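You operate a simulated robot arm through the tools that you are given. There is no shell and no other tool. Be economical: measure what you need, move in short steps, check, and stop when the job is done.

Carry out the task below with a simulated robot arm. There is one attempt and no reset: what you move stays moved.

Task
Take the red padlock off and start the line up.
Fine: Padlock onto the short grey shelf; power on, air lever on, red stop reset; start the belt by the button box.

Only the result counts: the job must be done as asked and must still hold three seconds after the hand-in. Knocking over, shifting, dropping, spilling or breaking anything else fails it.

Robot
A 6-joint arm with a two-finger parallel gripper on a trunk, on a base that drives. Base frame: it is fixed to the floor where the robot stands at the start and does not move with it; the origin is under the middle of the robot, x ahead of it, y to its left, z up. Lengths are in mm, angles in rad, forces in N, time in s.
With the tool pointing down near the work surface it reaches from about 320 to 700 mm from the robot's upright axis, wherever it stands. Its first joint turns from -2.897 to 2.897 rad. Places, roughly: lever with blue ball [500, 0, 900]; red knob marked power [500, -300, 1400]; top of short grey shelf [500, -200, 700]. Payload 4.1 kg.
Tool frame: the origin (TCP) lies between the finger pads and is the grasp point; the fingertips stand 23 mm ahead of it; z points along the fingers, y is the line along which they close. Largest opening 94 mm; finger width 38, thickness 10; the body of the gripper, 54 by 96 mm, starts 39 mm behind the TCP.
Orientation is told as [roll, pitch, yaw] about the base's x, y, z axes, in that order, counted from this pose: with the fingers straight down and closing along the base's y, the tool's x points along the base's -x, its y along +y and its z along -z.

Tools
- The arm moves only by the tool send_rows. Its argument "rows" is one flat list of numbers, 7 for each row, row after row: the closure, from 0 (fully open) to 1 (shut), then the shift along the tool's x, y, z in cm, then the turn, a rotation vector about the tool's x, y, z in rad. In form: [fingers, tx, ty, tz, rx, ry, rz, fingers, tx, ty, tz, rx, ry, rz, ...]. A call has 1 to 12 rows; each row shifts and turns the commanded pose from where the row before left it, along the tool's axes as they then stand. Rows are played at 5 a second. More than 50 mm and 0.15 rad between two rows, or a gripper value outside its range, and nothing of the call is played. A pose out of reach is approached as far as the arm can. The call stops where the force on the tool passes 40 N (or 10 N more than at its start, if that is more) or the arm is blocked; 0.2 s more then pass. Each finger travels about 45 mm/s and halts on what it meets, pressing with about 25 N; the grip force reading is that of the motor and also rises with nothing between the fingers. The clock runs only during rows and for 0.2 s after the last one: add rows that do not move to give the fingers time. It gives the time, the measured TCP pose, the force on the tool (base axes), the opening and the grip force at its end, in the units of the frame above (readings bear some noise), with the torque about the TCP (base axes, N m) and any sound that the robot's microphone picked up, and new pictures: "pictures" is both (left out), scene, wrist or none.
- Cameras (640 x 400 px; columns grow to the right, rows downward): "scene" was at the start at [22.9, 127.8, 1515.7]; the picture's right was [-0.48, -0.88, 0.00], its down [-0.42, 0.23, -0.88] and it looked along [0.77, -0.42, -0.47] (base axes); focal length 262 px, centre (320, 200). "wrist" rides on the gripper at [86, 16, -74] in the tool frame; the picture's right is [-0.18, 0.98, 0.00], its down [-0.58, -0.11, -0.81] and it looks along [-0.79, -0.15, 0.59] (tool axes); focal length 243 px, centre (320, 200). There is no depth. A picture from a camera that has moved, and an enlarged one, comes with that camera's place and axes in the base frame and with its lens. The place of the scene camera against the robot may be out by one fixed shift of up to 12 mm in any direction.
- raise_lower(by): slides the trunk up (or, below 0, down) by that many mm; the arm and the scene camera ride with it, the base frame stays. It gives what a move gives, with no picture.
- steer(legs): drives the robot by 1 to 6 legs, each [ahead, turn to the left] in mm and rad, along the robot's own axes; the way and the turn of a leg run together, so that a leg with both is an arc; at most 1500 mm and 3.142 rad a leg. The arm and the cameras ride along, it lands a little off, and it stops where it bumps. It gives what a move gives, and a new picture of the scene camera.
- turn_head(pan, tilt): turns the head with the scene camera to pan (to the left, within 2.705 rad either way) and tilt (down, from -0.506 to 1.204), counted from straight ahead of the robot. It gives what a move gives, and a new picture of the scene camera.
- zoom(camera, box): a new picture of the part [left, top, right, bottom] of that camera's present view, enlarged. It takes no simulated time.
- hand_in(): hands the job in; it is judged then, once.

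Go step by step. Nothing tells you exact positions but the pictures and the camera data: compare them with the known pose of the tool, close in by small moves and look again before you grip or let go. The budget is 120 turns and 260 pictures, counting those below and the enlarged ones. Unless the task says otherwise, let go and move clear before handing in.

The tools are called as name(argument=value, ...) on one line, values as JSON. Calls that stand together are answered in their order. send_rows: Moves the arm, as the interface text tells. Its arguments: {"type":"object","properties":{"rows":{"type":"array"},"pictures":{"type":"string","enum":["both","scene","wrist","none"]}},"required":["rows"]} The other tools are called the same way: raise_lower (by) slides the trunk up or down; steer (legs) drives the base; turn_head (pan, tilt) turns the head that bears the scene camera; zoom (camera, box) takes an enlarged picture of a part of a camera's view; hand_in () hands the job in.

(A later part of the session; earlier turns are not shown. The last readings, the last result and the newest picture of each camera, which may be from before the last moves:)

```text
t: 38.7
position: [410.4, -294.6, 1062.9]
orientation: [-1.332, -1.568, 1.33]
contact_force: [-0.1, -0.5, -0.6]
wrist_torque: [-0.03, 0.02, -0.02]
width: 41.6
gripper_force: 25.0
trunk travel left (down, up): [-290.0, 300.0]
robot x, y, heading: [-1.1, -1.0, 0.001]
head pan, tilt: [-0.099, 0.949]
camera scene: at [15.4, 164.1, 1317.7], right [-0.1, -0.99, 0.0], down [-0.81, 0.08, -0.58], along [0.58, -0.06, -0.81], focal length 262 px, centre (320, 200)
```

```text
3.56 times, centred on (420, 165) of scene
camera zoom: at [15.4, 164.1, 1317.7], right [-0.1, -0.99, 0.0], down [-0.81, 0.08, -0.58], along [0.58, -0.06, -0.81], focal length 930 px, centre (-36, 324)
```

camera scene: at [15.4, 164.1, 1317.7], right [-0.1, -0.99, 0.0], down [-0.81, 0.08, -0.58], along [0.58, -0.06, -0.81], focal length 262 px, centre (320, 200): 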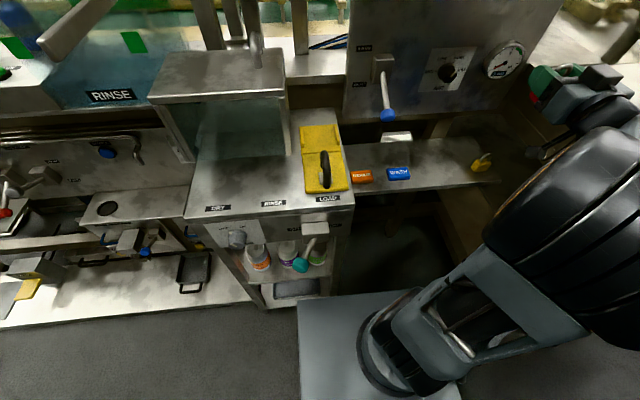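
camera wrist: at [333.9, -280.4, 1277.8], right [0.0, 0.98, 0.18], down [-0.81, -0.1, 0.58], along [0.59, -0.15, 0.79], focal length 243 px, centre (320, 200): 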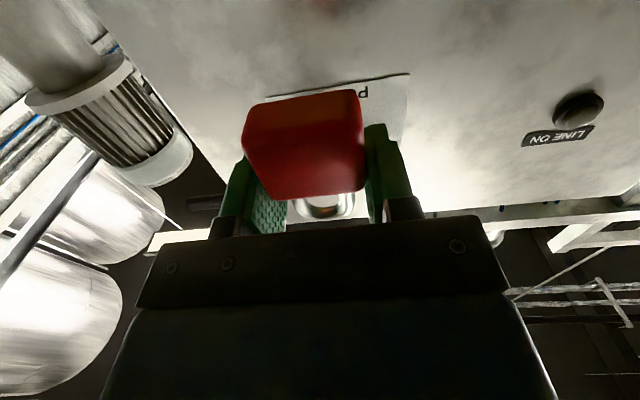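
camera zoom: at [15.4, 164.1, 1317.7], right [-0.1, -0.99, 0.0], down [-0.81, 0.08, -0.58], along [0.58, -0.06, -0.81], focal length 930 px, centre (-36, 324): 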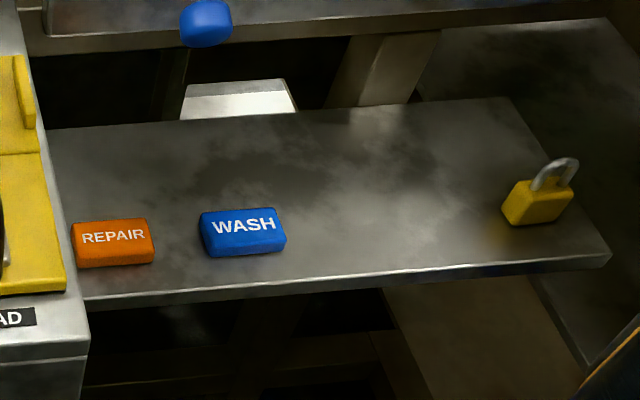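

There's already a yellow padlock on the shelf; the free spot between it and WASH is about (492,-245). I check elbow clearance to the right before lowering further.

turn_head(pan=-0.9, tilt=0.9)

```text
t: 39.8
position: [408.6, -295.6, 1063.6]
orientation: [-1.329, -1.568, 1.325]
contact_force: [-0.1, -0.3, -1.2]
wrist_torque: [0.01, -0.02, -0.02]
width: 41.6
gripper_force: 25.2
trunk travel left (down, up): [-290.0, 300.0]
robot x, y, heading: [-0.9, 2.3, 0.003]
head pan, tilt: [-0.901, 0.901]
camera scene: at [-10.1, 112.2, 1321.3], right [-0.78, -0.62, 0.0], down [-0.49, 0.61, -0.62], along [0.39, -0.49, -0.78], focal length 262 px, centre (320, 200)
```

scene: 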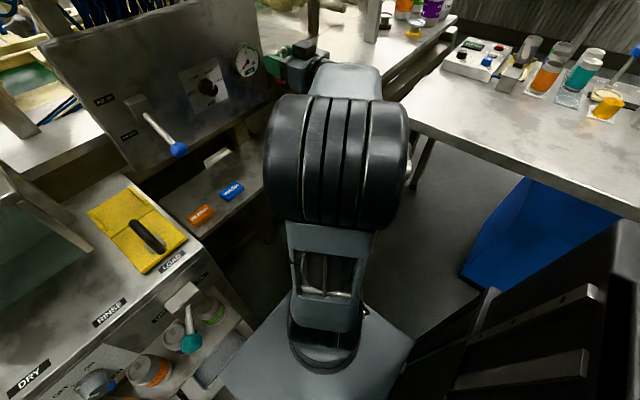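

Clear of both tables. I lower the trunk, moving the tool left to y≈-245 first.

send_rows(rows=[1, 0, 2.5, 0, 0, 0, 0, 1, 0, 2.5, 0, 0, 0, 0], pictures="none")

raise_lower(by=-250)

turn_head(pan=-0.25, tilt=0.75)

zoom(camera="wrist", box=[0, 0, 640, 400])

```text
t: 40.4
position: [409.8, -244.9, 1064.5]
orientation: [-1.24, -1.567, 1.236]
contact_force: [-0.3, -0.5, -1.2]
wrist_torque: [0.03, -0.02, 0.03]
width: 41.7
gripper_force: 25.2
trunk travel left (down, up): [-290.0, 300.0]
robot x, y, heading: [-2.7, -0.2, -0.003]
head pan, tilt: [-0.901, 0.901]
```

```text
t: 43.0
position: [408.8, -244.5, 816.8]
orientation: [-1.326, -1.568, 1.324]
contact_force: [-0.1, 0.1, -0.5]
wrist_torque: [0.0, -0.01, -0.02]
width: 41.9
gripper_force: 25.1
trunk travel left (down, up): [-40.0, 550.0]
robot x, y, heading: [-2.4, -1.4, -0.002]
head pan, tilt: [-0.901, 0.901]
```

```text
t: 44.0
position: [408.6, -244.8, 816.1]
orientation: [-1.324, -1.567, 1.32]
contact_force: [-0.5, 0.0, -1.2]
wrist_torque: [-0.02, 0.06, 0.0]
width: 41.6
gripper_force: 24.9
trunk travel left (down, up): [-40.0, 550.0]
robot x, y, heading: [-0.2, 2.5, 0.002]
head pan, tilt: [-0.25, 0.75]
camera scene: at [23.3, 150.9, 1083.2], right [-0.25, -0.97, 0.0], down [-0.66, 0.17, -0.73], along [0.71, -0.18, -0.68], focal length 262 px, centre (320, 200)
```

scene: 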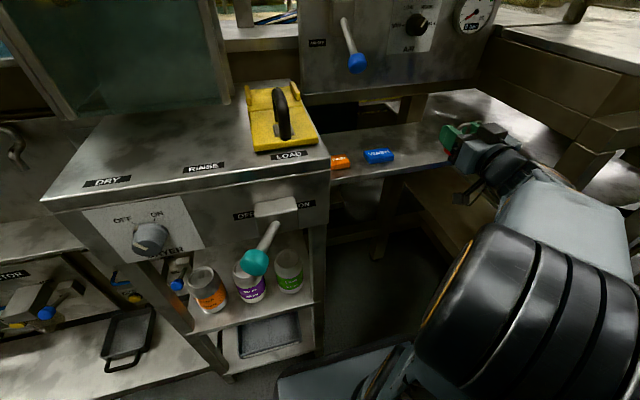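

```text
1.00 times, centred on (320, 200) of wrist (not enlarged: the box is as wide or as high as the picture)
camera zoom: at [334.2, -229.8, 729.1], right [0.0, 0.98, 0.18], down [-0.81, -0.1, 0.58], along [0.59, -0.15, 0.79], focal length 243 px, centre (320, 200)
```

zoom: 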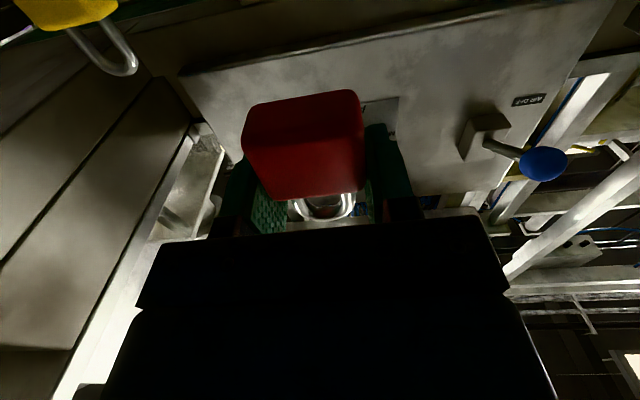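

Shelf top ≈720, front edge ≈460. I move over the shelf, then descend to near contact.

send_rows(rows=[1, 0, 0, 4.3, 0, 0, 0, 1, 0, 0, 4.3, 0, 0, 0, 1, 2, 0, 0, 0, 0, 0, 1, 2, 0, 0, 0, 0, 0])

zoom(camera="scene", box=[400, 90, 560, 210])

```text
t: 45.0
position: [497.2, -245.3, 775.9]
orientation: [-1.463, -1.565, 1.461]
contact_force: [-0.5, -0.4, -1.9]
wrist_torque: [0.01, -0.04, 0.0]
width: 41.8
gripper_force: 25.1
trunk travel left (down, up): [-40.0, 550.0]
robot x, y, heading: [0.4, -0.6, -0.0]
head pan, tilt: [-0.25, 0.75]
camera scene: at [23.2, 151.0, 1083.3], right [-0.25, -0.97, 0.0], down [-0.66, 0.17, -0.73], along [0.71, -0.18, -0.68], focal length 262 px, centre (320, 200)
camera wrist: at [422.5, -229.9, 689.8], right [0.0, 0.98, 0.18], down [-0.81, -0.1, 0.58], along [0.59, -0.15, 0.79], focal length 243 px, centre (320, 200)
```

scene: 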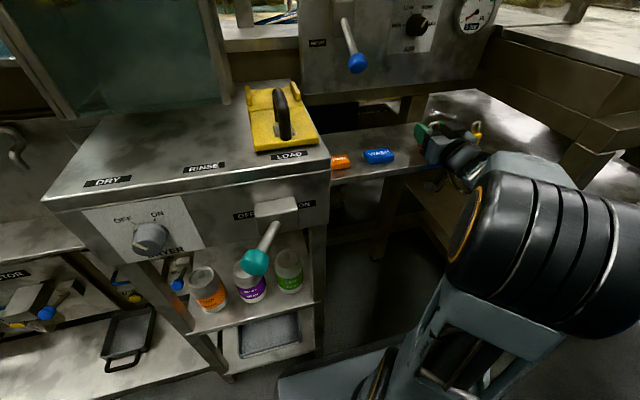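
wrist: 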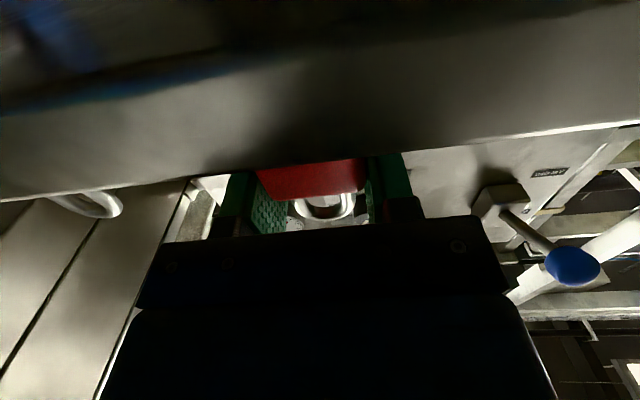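

```text
3.33 times, centred on (480, 150) of scene
camera zoom: at [23.2, 151.0, 1083.3], right [-0.25, -0.97, 0.0], down [-0.66, 0.17, -0.73], along [0.71, -0.18, -0.68], focal length 872 px, centre (-213, 367)
```

zoom: 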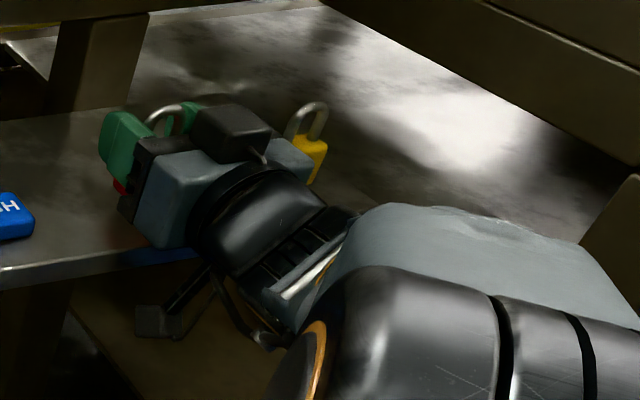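

The camera bracket hangs just in front of the shelf edge, so I back off 8 mm and descend gently till contact.

send_rows(rows=[1, 0, 0, -0.8, 0, 0, 0, 1, 0.6, 0, 0, 0, 0, 0, 1, 0.4, 0, 0, 0, 0, 0, 1, 0.3, 0, 0, 0, 0, 0], pictures="wrist")

zoom(camera="scene", box=[410, 100, 510, 180])

```text
t: 46.0
position: [486.1, -244.8, 763.7]
orientation: [-1.406, -1.566, 1.401]
contact_force: [-0.3, 0.2, -1.5]
wrist_torque: [0.04, 0.01, 0.0]
width: 41.6
gripper_force: 25.5
trunk travel left (down, up): [-40.0, 550.0]
robot x, y, heading: [2.3, -2.5, 0.004]
head pan, tilt: [-0.25, 0.75]
camera wrist: at [413.2, -230.5, 676.0], right [0.0, 0.98, 0.18], down [-0.81, -0.1, 0.58], along [0.59, -0.15, 0.79], focal length 243 px, centre (320, 200)
```

wrist: 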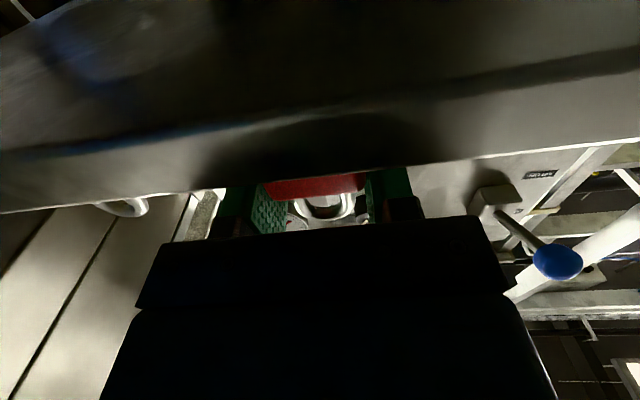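

```text
5.00 times, centred on (460, 140) of scene
camera zoom: at [23.3, 150.9, 1083.2], right [-0.25, -0.97, 0.0], down [-0.66, 0.17, -0.73], along [0.71, -0.18, -0.68], focal length 1308 px, centre (-380, 500)
```

zoom: 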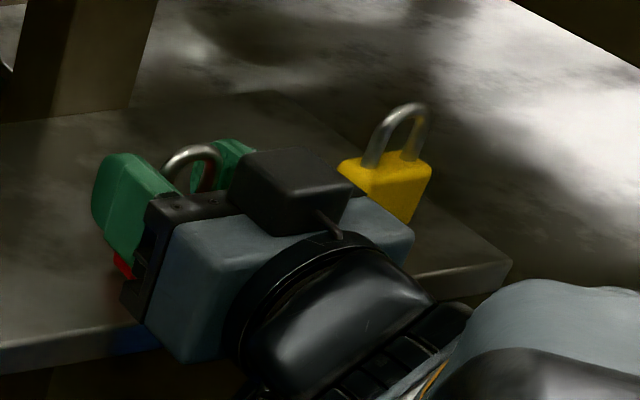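

Still in the air; I continue down in 3 mm steps until contact.

send_rows(rows=[1, 0.3, 0, 0, 0, 0, 0, 1, 0.3, 0, 0, 0, 0, 0, 1, 0.3, 0, 0, 0, 0, 0], pictures="none")

```text
t: 46.8
position: [486.8, -245.9, 755.7]
orientation: [-2.273, -1.564, 2.27]
contact_force: [2.2, -2.9, 22.9]
wrist_torque: [0.14, -0.04, 0.0]
width: 41.9
gripper_force: 25.0
trunk travel left (down, up): [-40.0, 550.0]
robot x, y, heading: [4.0, 0.7, -0.0]
head pan, tilt: [-0.25, 0.75]
```

Contact at z≈756. I ease up a millimetre, open, and check.

send_rows(rows=[1, -0.1, 0, 0, 0, 0, 0, 0.25, 0, 0, 0, 0, 0, 0, 0.25, 0, 0, 0, 0, 0, 0, 0.25, 0, 0, 0, 0, 0, 0, 0.25, 0, 0, 0, 0, 0, 0], pictures="wrist")

zoom(camera="scene", box=[410, 100, 510, 180])

```text
t: 48.0
position: [487.6, -246.4, 754.5]
orientation: [-1.254, -1.568, 1.25]
contact_force: [-0.5, 0.5, 0.3]
wrist_torque: [-0.01, -0.01, -0.01]
width: 70.5
gripper_force: 0.0
trunk travel left (down, up): [-40.0, 550.0]
robot x, y, heading: [6.3, 2.0, -0.003]
head pan, tilt: [-0.25, 0.75]
camera wrist: at [412.6, -230.6, 668.0], right [0.0, 0.98, 0.18], down [-0.81, -0.1, 0.58], along [0.59, -0.15, 0.79], focal length 243 px, centre (320, 200)
```

wrist: 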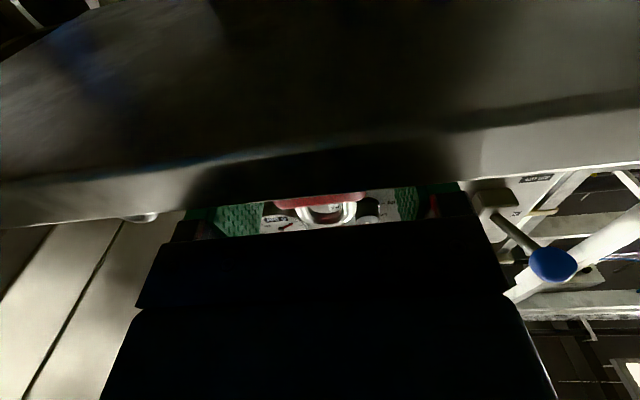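

```text
5.00 times, centred on (460, 140) of scene
camera zoom: at [23.3, 150.9, 1083.2], right [-0.25, -0.97, 0.0], down [-0.66, 0.17, -0.73], along [0.71, -0.18, -0.68], focal length 1308 px, centre (-380, 500)
```

zoom: 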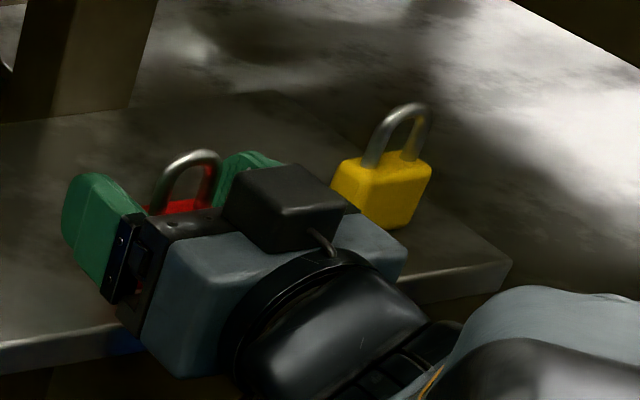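

Released and standing. I retreat straight back and verify.

send_rows(rows=[0.25, 0, 0, -1.5, 0, 0, 0, 0.25, 0, 0, -2.5, 0, 0, 0, 0.25, 0, 0, -4, 0, 0, 0], pictures="none")

zoom(camera="scene", box=[410, 100, 510, 180])

raise_lower(by=550)

turn_head(pan=-0.7, tilt=0.6)

```text
t: 48.8
position: [404.7, -244.7, 755.6]
orientation: [-1.217, -1.568, 1.212]
contact_force: [0.7, 0.4, -0.2]
wrist_torque: [0.03, 0.0, 0.01]
width: 70.4
gripper_force: 0.1
trunk travel left (down, up): [-40.0, 550.0]
robot x, y, heading: [-1.1, -5.0, -0.002]
head pan, tilt: [-0.25, 0.75]
```

```text
5.00 times, centred on (460, 140) of scene
camera zoom: at [23.5, 150.8, 1083.3], right [-0.25, -0.97, 0.0], down [-0.66, 0.17, -0.73], along [0.71, -0.18, -0.68], focal length 1308 px, centre (-380, 500)
```

zoom: 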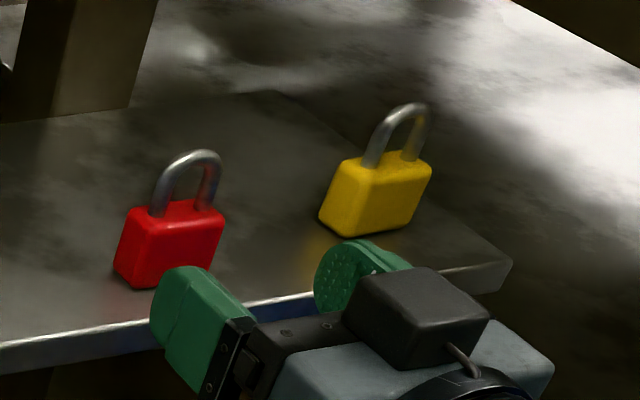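

```text
refused: 550 is not a number from -400 to 400
```

```text
t: 49.7
position: [404.7, -244.0, 755.7]
orientation: [-1.358, -1.567, 1.356]
contact_force: [-0.3, 0.2, 0.7]
wrist_torque: [0.0, 0.02, 0.02]
width: 70.5
gripper_force: 0.1
trunk travel left (down, up): [-40.0, 550.0]
robot x, y, heading: [-2.5, -2.4, 0.002]
head pan, tilt: [-0.7, 0.6]
camera scene: at [10.6, 114.5, 1096.1], right [-0.64, -0.77, 0.0], down [-0.43, 0.36, -0.82], along [0.63, -0.53, -0.57], focal length 262 px, centre (320, 200)
```

scene: 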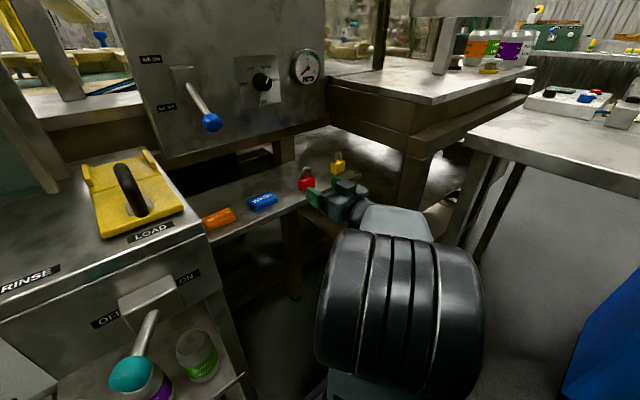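

The padlock stands on the shelf. Next the power knob: raise the trunk and look at it.

raise_lower(by=400)

raise_lower(by=150)

send_rows(rows=[0, -3, -1, -0.5, 0, 0, 0, 0, -3, -1, 0, 0, 0, 0, 0, -3, -1, 0, 0, 0, 0])

zoom(camera="scene", box=[200, 90, 320, 190])

```text
t: 53.5
position: [405.0, -243.8, 1157.3]
orientation: [-1.346, -1.568, 1.343]
contact_force: [-0.2, -0.4, 0.2]
wrist_torque: [-0.01, -0.01, 0.01]
width: 70.4
gripper_force: 0.1
trunk travel left (down, up): [-440.0, 150.0]
robot x, y, heading: [-1.5, 2.2, -0.003]
head pan, tilt: [-0.7, 0.6]
```

```text
t: 55.3
position: [404.0, -243.8, 1305.2]
orientation: [-1.333, -1.567, 1.331]
contact_force: [0.2, -0.4, 0.0]
wrist_torque: [0.04, 0.02, 0.0]
width: 70.4
gripper_force: 0.1
trunk travel left (down, up): [-590.0, 0.0]
robot x, y, heading: [-1.3, -0.6, 0.005]
head pan, tilt: [-0.7, 0.6]
```

```text
t: 56.1
position: [399.7, -275.7, 1394.5]
orientation: [-1.151, -1.568, 1.149]
contact_force: [-0.3, 0.2, -0.9]
wrist_torque: [0.0, 0.02, 0.0]
width: 94.0
gripper_force: 0.1
trunk travel left (down, up): [-590.0, 0.0]
robot x, y, heading: [1.5, 2.0, 0.005]
head pan, tilt: [-0.7, 0.6]
camera scene: at [10.5, 114.4, 1646.1], right [-0.64, -0.76, 0.0], down [-0.43, 0.36, -0.83], along [0.63, -0.53, -0.56], focal length 262 px, centre (320, 200)
camera wrist: at [325.4, -260.5, 1307.7], right [0.0, 0.98, 0.18], down [-0.81, -0.1, 0.58], along [0.59, -0.15, 0.79], focal length 243 px, centre (320, 200)
```

scene: 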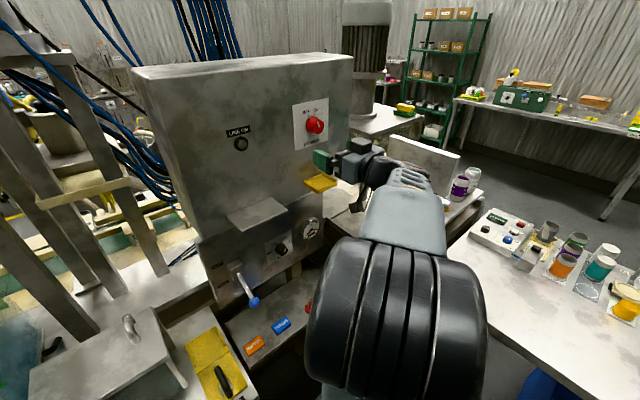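
wrist: 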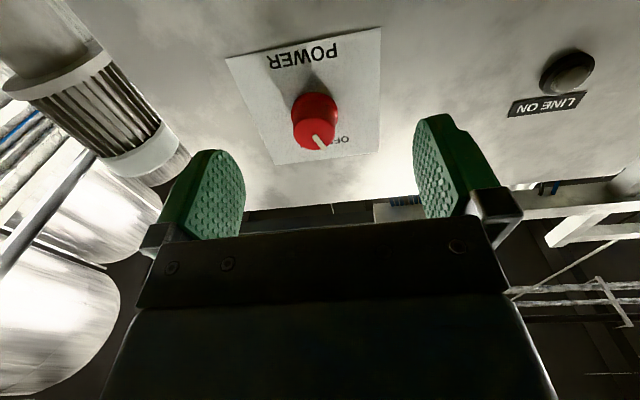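

```text
4.00 times, centred on (260, 140) of scene
camera zoom: at [10.5, 114.4, 1646.1], right [-0.64, -0.76, 0.0], down [-0.43, 0.36, -0.83], along [0.63, -0.53, -0.56], focal length 1046 px, centre (560, 440)
```

zoom: 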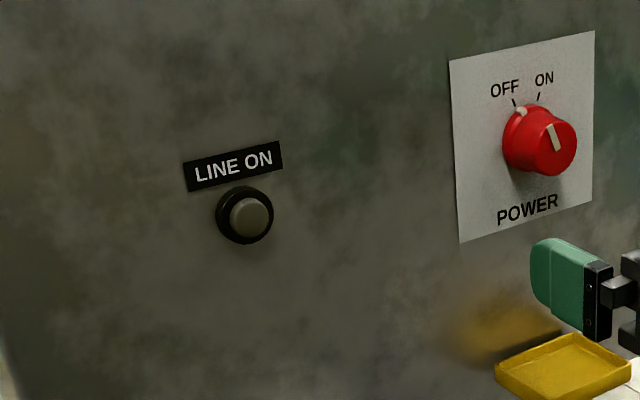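

Knob front centre is near (492,-289,1431), pointer at OFF, ON to the right (clockwise). I align and approach.

send_rows(rows=[0, -3.6, -1.3, 0, 0, 0, 0, 0, 0, 0, 4, 0, 0, 0], pictures="wrist")

zoom(camera="scene", box=[270, 90, 390, 190])

```text
t: 56.7
position: [439.0, -289.3, 1431.6]
orientation: [-0.956, -1.567, 0.955]
contact_force: [0.1, -0.4, 0.6]
wrist_torque: [0.01, 0.0, -0.01]
width: 93.7
gripper_force: 0.0
trunk travel left (down, up): [-590.0, 0.0]
robot x, y, heading: [3.8, -3.7, -0.004]
head pan, tilt: [-0.7, 0.6]
camera wrist: at [365.2, -274.4, 1343.8], right [0.0, 0.98, 0.18], down [-0.81, -0.1, 0.58], along [0.59, -0.15, 0.79], focal length 243 px, centre (320, 200)
```

wrist: 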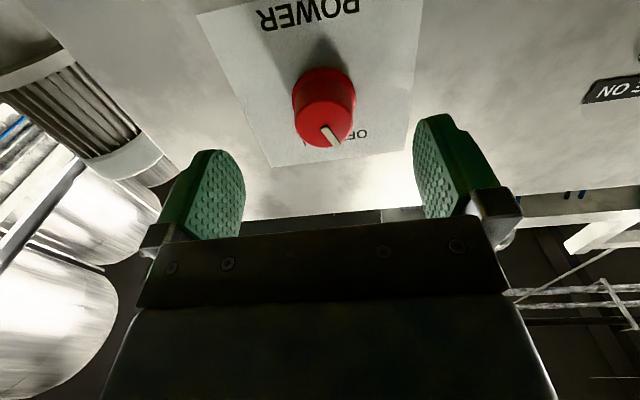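

```text
4.00 times, centred on (330, 140) of scene
camera zoom: at [11.4, 114.2, 1646.1], right [-0.64, -0.77, 0.0], down [-0.43, 0.36, -0.82], along [0.63, -0.53, -0.57], focal length 1046 px, centre (280, 440)
```

zoom: 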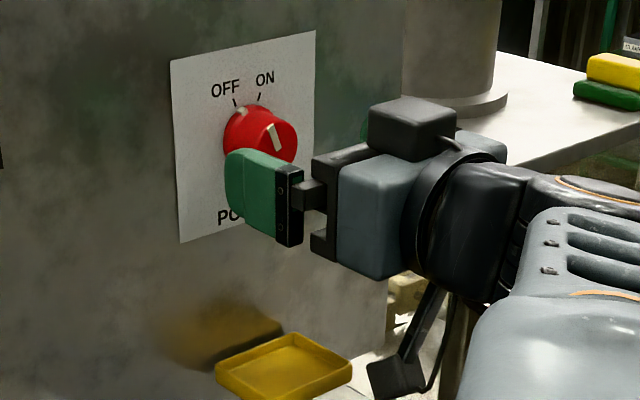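

Consistent: centre ≈(492,-288,1434). Move in and grip.

send_rows(rows=[0, -0.2, 0.1, 2.5, 0, 0, 0, 0, 0, 0, 2.7, 0, 0, 0, 1, 0, 0, 0, 0, 0, 0, 1, 0, 0, 0, 0, 0, 0, 1, 0, 0, 0, 0, 0, 0, 1, 0, 0, 0, 0, 0, 0, 1, 0, 0, 0, 0, 0, 0], pictures="wrist")

zoom(camera="scene", box=[270, 90, 390, 190])

```text
t: 58.3
position: [487.5, -287.3, 1436.1]
orientation: [-1.87, -1.567, 1.862]
contact_force: [-6.8, 0.4, 4.6]
wrist_torque: [-0.01, 0.17, -0.58]
width: 35.3
gripper_force: 45.1
trunk travel left (down, up): [-590.0, 0.0]
robot x, y, heading: [-1.2, 0.0, -0.005]
head pan, tilt: [-0.7, 0.6]
camera wrist: at [413.5, -271.8, 1347.3], right [0.01, 0.98, 0.18], down [-0.81, -0.1, 0.58], along [0.59, -0.15, 0.79], focal length 243 px, centre (320, 200)
```

wrist: 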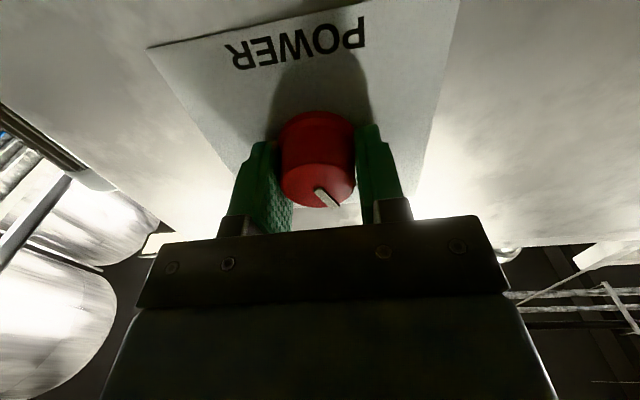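

```text
4.00 times, centred on (330, 140) of scene
camera zoom: at [8.7, 114.8, 1646.2], right [-0.65, -0.76, 0.0], down [-0.43, 0.36, -0.83], along [0.63, -0.53, -0.56], focal length 1046 px, centre (280, 440)
```

zoom: 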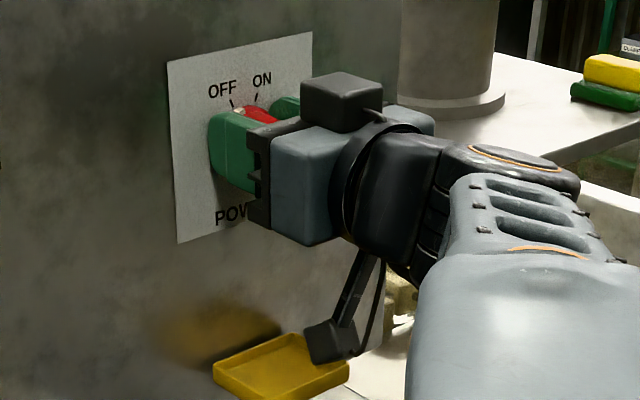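

Gripped at 35 mm. Turning clockwise (positive about tool z) in small steps.

send_rows(rows=[1, 0, 0, 0, 0, 0, 0.12, 1, 0, 0, 0, 0, 0, 0.12, 1, 0, 0, 0, 0, 0, 0.12, 1, 0, 0, 0, 0, 0, 0.12, 1, 0, 0, 0, 0, 0, 0.12], pictures="wrist")

zoom(camera="scene", box=[230, 90, 390, 190])

```text
t: 59.5
position: [488.0, -289.1, 1434.1]
orientation: [1.569, -0.966, -1.576]
contact_force: [-14.4, -16.3, 2.2]
wrist_torque: [-0.08, 0.79, 0.03]
width: 35.3
gripper_force: 45.1
trunk travel left (down, up): [-590.0, 0.0]
robot x, y, heading: [-2.0, -2.5, -0.003]
head pan, tilt: [-0.7, 0.6]
camera wrist: at [413.6, -227.7, 1371.0], right [0.0, 0.7, 0.71], down [-0.81, -0.41, 0.42], along [0.59, -0.58, 0.57], focal length 243 px, centre (320, 200)
```

wrist: 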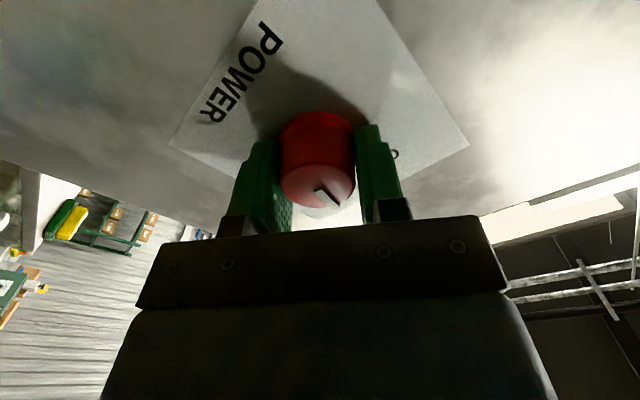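

```text
4.00 times, centred on (310, 140) of scene
camera zoom: at [7.2, 110.7, 1646.3], right [-0.65, -0.76, 0.0], down [-0.43, 0.37, -0.83], along [0.63, -0.53, -0.56], focal length 1046 px, centre (360, 440)
```

zoom: 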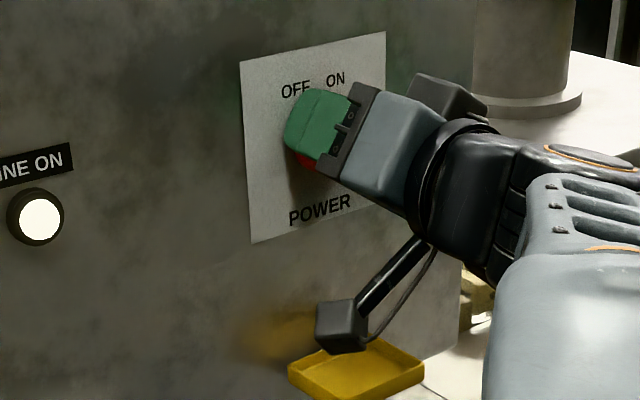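

The LINE ON lamp lit. I open, back off and check the pointer.

send_rows(rows=[0.2, 0, 0, 0, 0, 0, 0, 0.2, 0, 0, 0, 0, 0, 0, 0.2, 0, 0, 0, 0, 0, 0, 0.2, 0, 0, -3, 0, 0, 0, 0.2, 0, 0, -4, 0, 0, 0], pictures="wrist")

zoom(camera="scene", box=[230, 90, 390, 190])

```text
t: 60.7
position: [421.5, -283.1, 1435.7]
orientation: [1.572, -0.976, -1.575]
contact_force: [-0.5, 0.3, 0.5]
wrist_torque: [-0.01, -0.02, 0.03]
width: 75.2
gripper_force: 0.0
trunk travel left (down, up): [-590.0, 0.0]
robot x, y, heading: [0.3, -1.2, 0.001]
head pan, tilt: [-0.7, 0.6]
camera wrist: at [346.3, -223.4, 1372.4], right [0.0, 0.71, 0.7], down [-0.81, -0.41, 0.42], along [0.59, -0.57, 0.57], focal length 243 px, centre (320, 200)
```

wrist: 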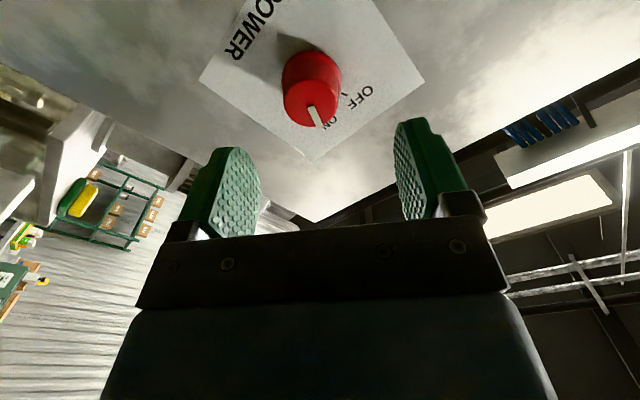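

```text
4.00 times, centred on (310, 140) of scene
camera zoom: at [10.4, 115.5, 1646.1], right [-0.64, -0.77, 0.0], down [-0.43, 0.36, -0.83], along [0.63, -0.53, -0.56], focal length 1046 px, centre (360, 440)
```

zoom: 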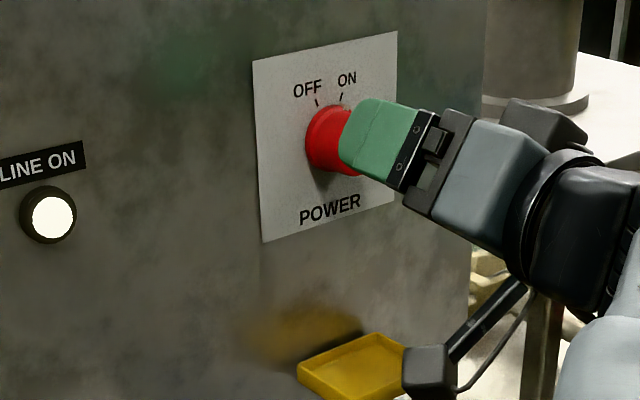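

Pointer is at ON. Now the air lever: ball ≈(500,-48,937), pivot ≈(590,-42,1000), must go up to AIR ON. I unroll the tool, back the base 150 mm and lower.

send_rows(rows=[0.5, 0, 0, 0, 0, 0, -0.146, 1, 0, 0, 0, 0, 0, -0.146, 1, 0, 0, 0, 0, 0, -0.146, 1, 0, 0, 0, 0, 0, -0.147, 1, 0, 0, 0, 0, 0, 0], pictures="none")

steer(legs=[[-150, 0]])

raise_lower(by=-400)

raise_lower(by=-130)

turn_head(pan=-0.3, tilt=0.4)

```text
t: 61.9
position: [422.8, -285.6, 1433.5]
orientation: [1.481, -1.559, -1.483]
contact_force: [0.3, 0.8, -0.4]
wrist_torque: [-0.01, -0.01, 0.0]
width: 0.1
gripper_force: 25.4
trunk travel left (down, up): [-590.0, 0.0]
robot x, y, heading: [-0.8, 5.0, -0.001]
head pan, tilt: [-0.7, 0.6]
```

```text
t: 63.2
position: [274.9, -284.2, 1434.1]
orientation: [1.568, -1.559, -1.566]
contact_force: [0.5, 0.1, -0.4]
wrist_torque: [0.01, 0.01, -0.02]
width: 0.1
gripper_force: 25.0
trunk travel left (down, up): [-590.0, 0.0]
robot x, y, heading: [-146.0, 3.0, 0.005]
head pan, tilt: [-0.7, 0.6]
camera scene: at [-137.9, 114.3, 1646.1], right [-0.64, -0.77, 0.0], down [-0.43, 0.36, -0.83], along [0.63, -0.53, -0.56], focal length 262 px, centre (320, 200)
```

scene: 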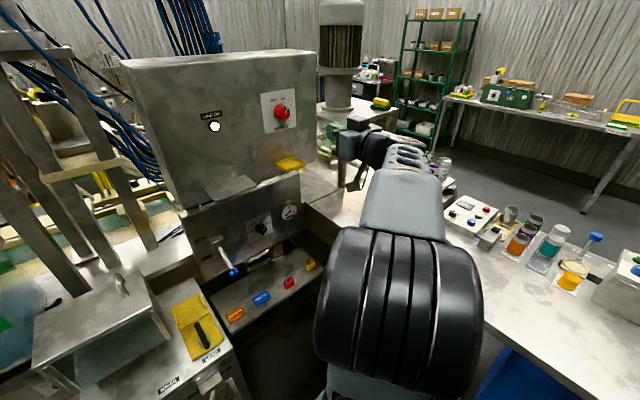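

```text
t: 67.1
position: [274.8, -285.0, 1033.9]
orientation: [1.501, -1.559, -1.502]
contact_force: [-1.0, 0.0, -0.3]
wrist_torque: [-0.04, 0.0, 0.01]
width: 0.3
gripper_force: 24.6
trunk travel left (down, up): [-190.0, 400.0]
robot x, y, heading: [-147.0, 0.9, 0.007]
head pan, tilt: [-0.7, 0.6]
```

```text
t: 68.7
position: [275.3, -284.4, 904.1]
orientation: [1.503, -1.56, -1.504]
contact_force: [0.1, 0.0, 0.3]
wrist_torque: [0.02, 0.0, -0.04]
width: 0.2
gripper_force: 25.3
trunk travel left (down, up): [-60.0, 530.0]
robot x, y, heading: [-145.9, 1.3, -0.0]
head pan, tilt: [-0.7, 0.6]
```

```text
t: 69.5
position: [277.3, -284.1, 903.6]
orientation: [1.501, -1.559, -1.499]
contact_force: [-0.9, 0.3, 0.1]
wrist_torque: [-0.02, -0.01, -0.01]
width: 0.0
gripper_force: 24.6
trunk travel left (down, up): [-60.0, 530.0]
robot x, y, heading: [-147.7, 0.3, 0.004]
head pan, tilt: [-0.3, 0.4]
camera scene: at [-115.9, 143.9, 1134.3], right [-0.29, -0.96, 0.0], down [-0.37, 0.11, -0.92], along [0.88, -0.27, -0.39], focal length 262 px, centre (320, 200)
```

scene: 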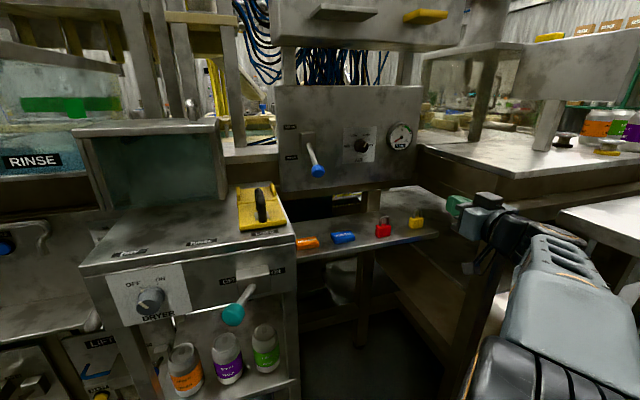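

I bring the closed fingers diagonally to below-front of the ball.

send_rows(rows=[1, 0.4, 3.5, 3.4, 0, 0, 0, 1, 0.4, 3.5, 3.4, 0, 0, 0, 1, 0.4, 4, 2.8, 0, 0, 0, 1, 0.4, 4, 2.5, 0, 0, 0, 1, 0.4, 4, 2.5, 0, 0, 0, 1, 0, 4.2, 2, 0, 0, 0])

zoom(camera="scene", box=[260, 100, 420, 200])

```text
t: 70.9
position: [443.2, -53.1, 885.7]
orientation: [1.385, -1.559, -1.383]
contact_force: [0.5, 0.3, 0.5]
wrist_torque: [-0.02, 0.04, -0.01]
width: 0.2
gripper_force: 25.5
trunk travel left (down, up): [-60.0, 530.0]
robot x, y, heading: [-145.1, 1.7, 0.006]
head pan, tilt: [-0.3, 0.4]
camera scene: at [-116.0, 143.8, 1134.4], right [-0.29, -0.96, 0.0], down [-0.37, 0.11, -0.92], along [0.88, -0.27, -0.39], focal length 262 px, centre (320, 200)
camera wrist: at [367.8, -36.5, 799.3], right [0.0, 0.98, 0.19], down [-0.81, -0.12, 0.58], along [0.59, -0.16, 0.79], focal length 243 px, centre (320, 200)
```

scene: 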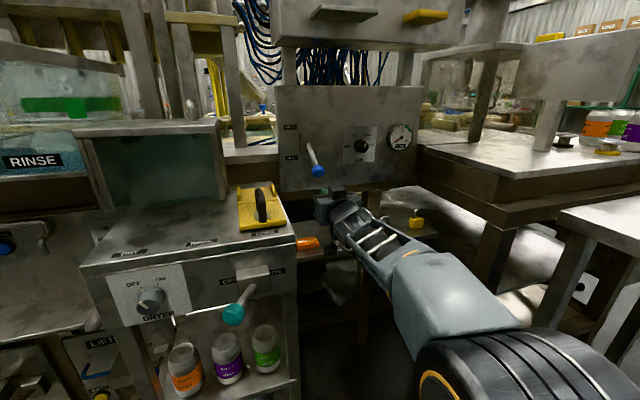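
wrist: 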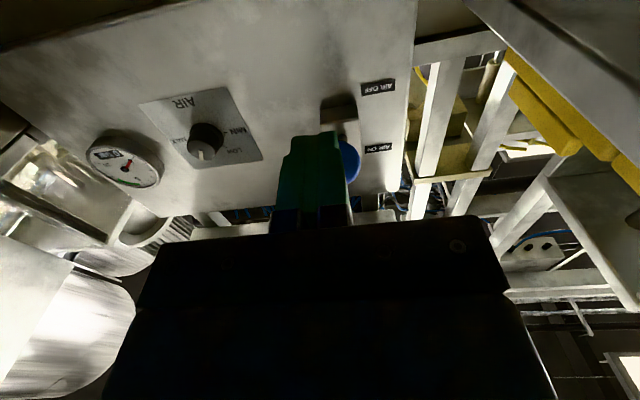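

```text
4.00 times, centred on (340, 150) of scene
camera zoom: at [-116.0, 143.8, 1134.4], right [-0.29, -0.96, 0.0], down [-0.37, 0.11, -0.92], along [0.88, -0.27, -0.39], focal length 1046 px, centre (240, 400)
```

zoom: 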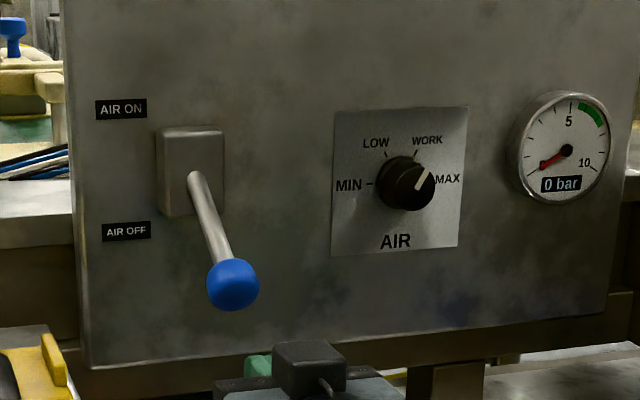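

Aligned nearly; I shift 5 mm left, go forward under the ball, then push up.

send_rows(rows=[1, 0, 0.6, 3, 0, 0, 0, 1, 0, 0, 2.7, 0, 0, 0, 1, -1.5, 0, 0, 0, 0, 0, 1, -1.5, 0, 0, 0, 0, 0], pictures="scene")

zoom(camera="scene", box=[260, 100, 420, 200])

```text
t: 71.9
position: [500.6, -45.6, 917.0]
orientation: [1.475, -1.557, -1.475]
contact_force: [-1.1, 0.8, -1.5]
wrist_torque: [0.01, -0.05, -0.01]
width: 0.1
gripper_force: 25.4
trunk travel left (down, up): [-60.0, 530.0]
robot x, y, heading: [-146.6, -0.9, -0.002]
head pan, tilt: [-0.3, 0.4]
camera scene: at [-115.7, 143.9, 1134.3], right [-0.29, -0.96, 0.0], down [-0.37, 0.11, -0.92], along [0.88, -0.27, -0.39], focal length 262 px, centre (320, 200)
```

scene: 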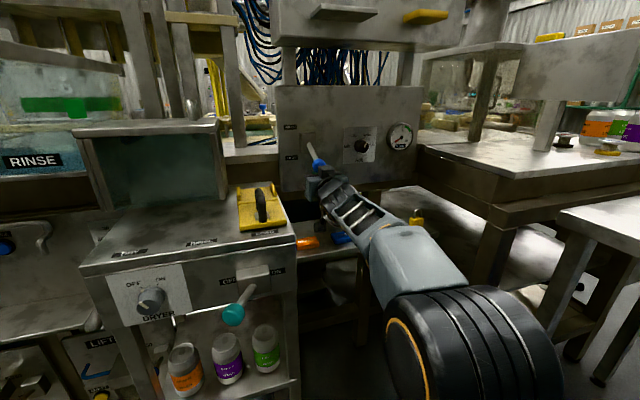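

```text
4.00 times, centred on (340, 150) of scene
camera zoom: at [-115.7, 143.9, 1134.3], right [-0.29, -0.96, 0.0], down [-0.37, 0.11, -0.92], along [0.88, -0.27, -0.39], focal length 1046 px, centre (240, 400)
```

zoom: 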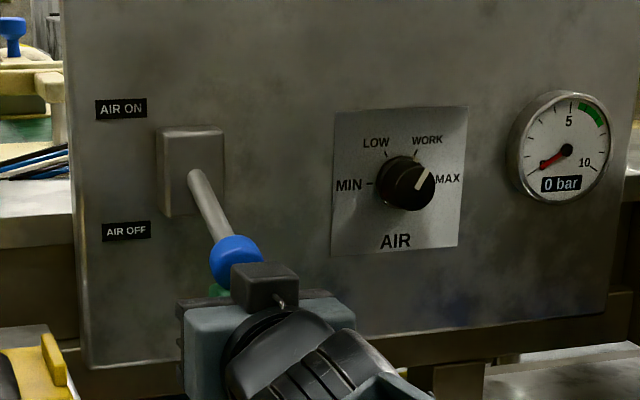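

The ball is rising on the fingers. I go a bit further forward and continue up.

send_rows(rows=[1, -1, 0, 0.6, 0, 0, 0, 1, -1.5, 0, 0.6, 0, 0, 0, 1, -1.5, 0, 0, 0, 0, 0, 1, -1.5, 0, 0, 0, 0, 0, 1, -1.5, 0, 0, 0, 0, 0], pictures="none")

zoom(camera="scene", box=[260, 80, 420, 180])

```text
t: 73.1
position: [513.1, -51.2, 985.1]
orientation: [1.494, -1.558, -1.496]
contact_force: [0.0, -0.4, -1.1]
wrist_torque: [-0.03, 0.01, 0.01]
width: 0.4
gripper_force: 25.0
trunk travel left (down, up): [-60.0, 530.0]
robot x, y, heading: [-147.8, 3.0, 0.001]
head pan, tilt: [-0.3, 0.4]
```

```text
4.00 times, centred on (340, 130) of scene
camera zoom: at [-115.7, 144.0, 1134.3], right [-0.29, -0.96, 0.0], down [-0.37, 0.11, -0.92], along [0.88, -0.27, -0.39], focal length 1046 px, centre (240, 480)
```

zoom: 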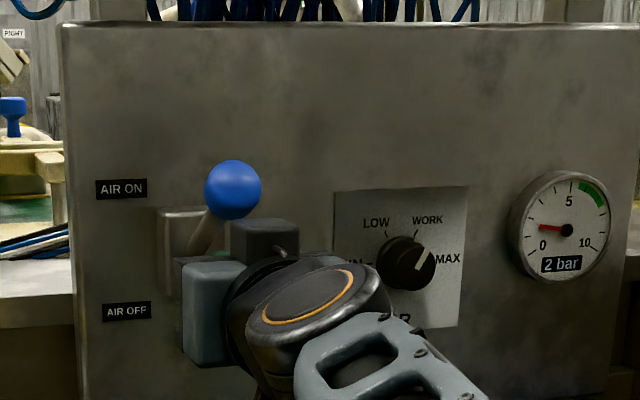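

The lever has snapped up and the gauge climbs. I retreat and check.

send_rows(rows=[1, 1, 0, -3, 0, 0, 0, 1, 1, -1, -4, 0, 0, 0, 1, 0, -4, -3, 0, 0, 0, 1, 0, -4, 0, 0, 0, 0, 1, 0, -4, 0, 0, 0, 0], pictures="none")

zoom(camera="scene", box=[260, 80, 420, 180])

```text
t: 74.3
position: [412.1, -178.2, 968.3]
orientation: [1.505, -1.561, -1.504]
contact_force: [-0.2, 0.5, -0.6]
wrist_torque: [0.03, 0.0, -0.02]
width: 0.0
gripper_force: 25.3
trunk travel left (down, up): [-60.0, 530.0]
robot x, y, heading: [-145.7, -0.6, 0.002]
head pan, tilt: [-0.3, 0.4]
```

```text
4.00 times, centred on (340, 130) of scene
camera zoom: at [-115.9, 144.2, 1134.3], right [-0.29, -0.96, 0.0], down [-0.37, 0.11, -0.92], along [0.88, -0.27, -0.39], focal length 1046 px, centre (240, 480)
```

zoom: 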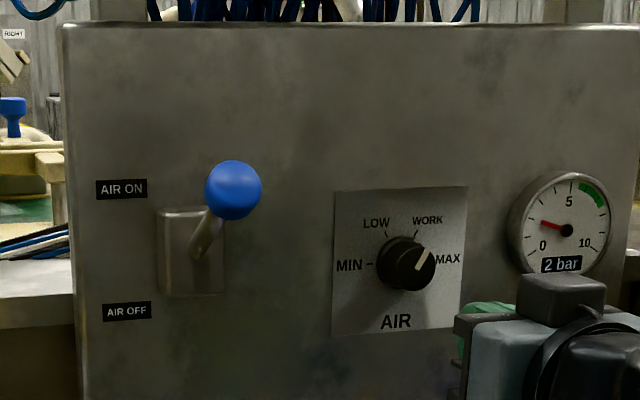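

turn_head(pan=-0.4, tilt=0.3)

send_rows(rows=[1, 0, -3, -2, 0, 0, 0, 1, 0, -3, -2, 0, 0, 0, 1, 0, -3, -2, 0, 0, 0, 1, 0, 0, 0, 0, 0, 0, 1, 0, 0, 0, 0, 0, 0, 1, 0, 0, 0, 0, 0, 0], pictures="scene")

zoom(camera="scene", box=[280, 80, 440, 180])

```text
t: 75.0
position: [411.2, -178.0, 966.0]
orientation: [1.491, -1.558, -1.493]
contact_force: [0.1, 0.5, -0.7]
wrist_torque: [-0.01, -0.02, 0.01]
width: 0.3
gripper_force: 25.1
trunk travel left (down, up): [-60.0, 530.0]
robot x, y, heading: [-145.1, -1.8, 0.002]
head pan, tilt: [-0.4, 0.3]
camera scene: at [-118.3, 135.1, 1143.6], right [-0.39, -0.92, 0.0], down [-0.27, 0.11, -0.96], along [0.88, -0.37, -0.3], focal length 262 px, centre (320, 200)
```

scene: 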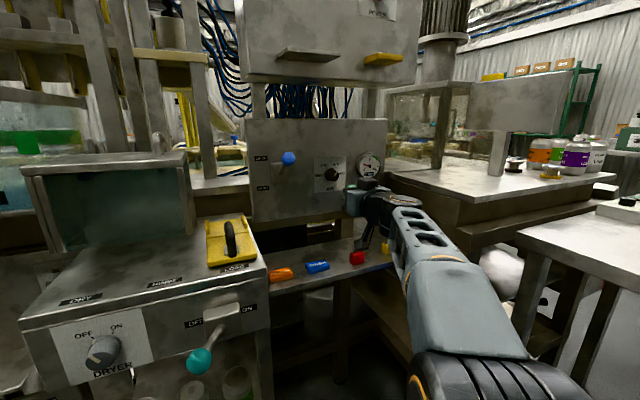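

```text
t: 76.4
position: [352.6, -265.5, 965.2]
orientation: [1.492, -1.559, -1.492]
contact_force: [-0.9, -0.2, -0.8]
wrist_torque: [0.02, 0.0, -0.01]
width: 0.0
gripper_force: 25.6
trunk travel left (down, up): [-60.0, 530.0]
robot x, y, heading: [-144.6, -1.2, 0.003]
head pan, tilt: [-0.4, 0.3]
camera scene: at [-118.3, 135.0, 1143.6], right [-0.39, -0.92, 0.0], down [-0.27, 0.11, -0.96], along [0.88, -0.37, -0.3], focal length 262 px, centre (320, 200)
```

scene: 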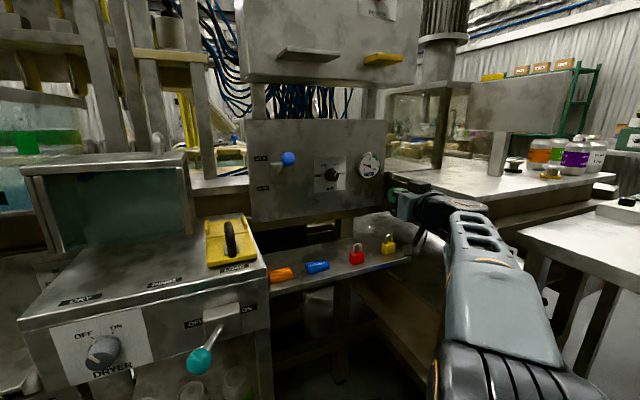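

```text
4.00 times, centred on (360, 130) of scene
camera zoom: at [-118.3, 135.0, 1143.6], right [-0.39, -0.92, 0.0], down [-0.27, 0.11, -0.96], along [0.88, -0.37, -0.3], focal length 1046 px, centre (160, 480)
```

zoom: 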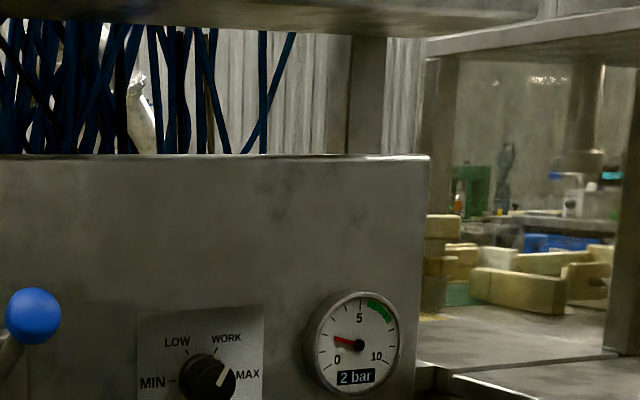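

The pressure settled at 2 bar while the green zone is higher. I check the regulator pointer closely.

zoom(camera="scene", box=[305, 145, 395, 205])

```text
6.67 times, centred on (350, 175) of scene
camera zoom: at [-118.3, 135.0, 1143.6], right [-0.39, -0.92, 0.0], down [-0.27, 0.11, -0.96], along [0.88, -0.37, -0.3], focal length 1744 px, centre (120, 367)
```

zoom: 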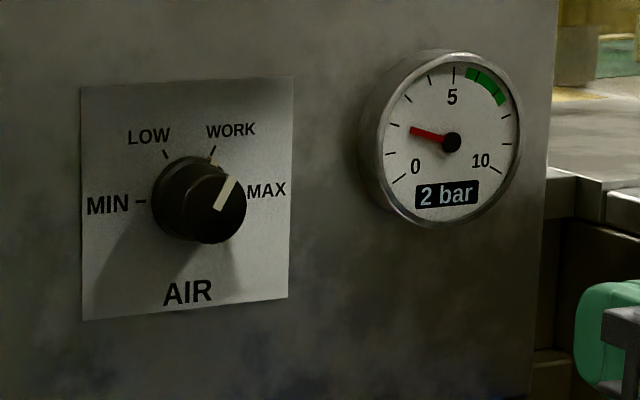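

Regulator is at WORK; pressure may stay low while the stop is latched, so I move on. I check the floor behind-right and left before driving.

turn_head(pan=-2.0, tilt=0.9)

turn_head(pan=1.9, tilt=0.9)

turn_head(pan=1.1, tilt=0.4)

```text
t: 78.1
position: [352.4, -266.6, 965.4]
orientation: [1.495, -1.558, -1.495]
contact_force: [-1.0, 0.0, 0.0]
wrist_torque: [0.0, -0.01, -0.03]
width: 0.0
gripper_force: 25.2
trunk travel left (down, up): [-60.0, 530.0]
robot x, y, heading: [-145.9, 0.0, 0.002]
head pan, tilt: [-2.0, 0.901]
camera scene: at [-235.6, 102.4, 1091.4], right [-0.91, 0.41, 0.0], down [0.32, 0.71, -0.62], along [-0.26, -0.57, -0.78], focal length 262 px, centre (320, 200)
```

scene: 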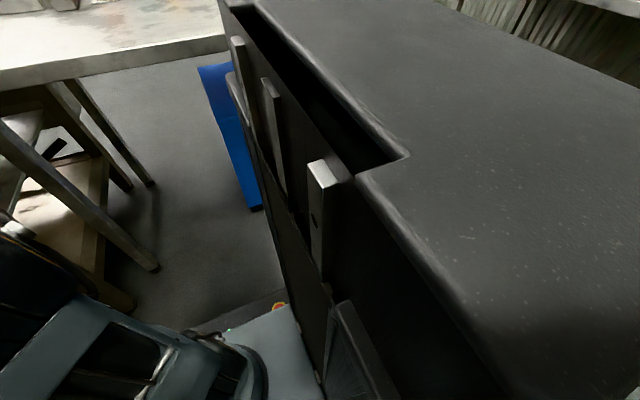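

```text
t: 81.3
position: [352.2, -266.2, 966.5]
orientation: [1.494, -1.558, -1.496]
contact_force: [0.2, -0.1, 0.3]
wrist_torque: [0.01, 0.03, 0.01]
width: 0.0
gripper_force: 25.0
trunk travel left (down, up): [-60.0, 530.0]
robot x, y, heading: [-148.7, -0.2, 0.007]
head pan, tilt: [1.901, 0.901]
camera scene: at [-229.0, 242.5, 1091.3], right [0.95, 0.33, 0.0], down [0.26, -0.74, -0.62], along [-0.2, 0.59, -0.78], focal length 262 px, centre (320, 200)
```

scene: 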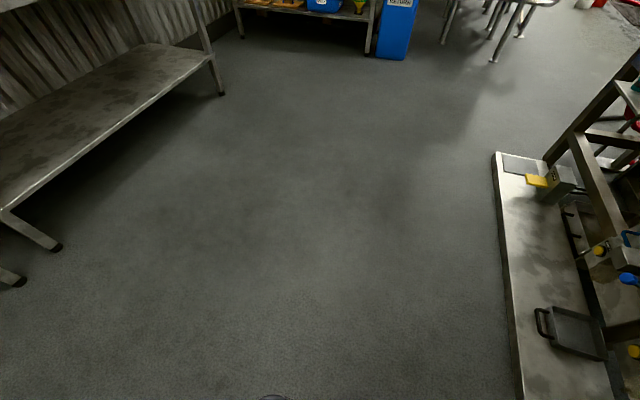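

```text
t: 82.4
position: [353.0, -265.9, 965.0]
orientation: [1.491, -1.558, -1.494]
contact_force: [0.0, -0.5, 0.5]
wrist_torque: [-0.01, -0.01, 0.03]
width: 0.2
gripper_force: 24.9
trunk travel left (down, up): [-60.0, 530.0]
robot x, y, heading: [-145.0, 4.3, 0.01]
head pan, tilt: [1.1, 0.4]
camera scene: at [-162.6, 253.8, 1134.3], right [0.89, -0.45, 0.0], down [-0.18, -0.35, -0.92], along [0.42, 0.82, -0.39], focal length 262 px, centre (320, 200)
```

scene: 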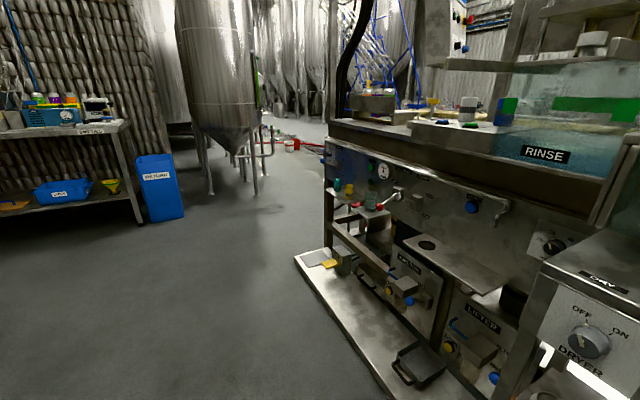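

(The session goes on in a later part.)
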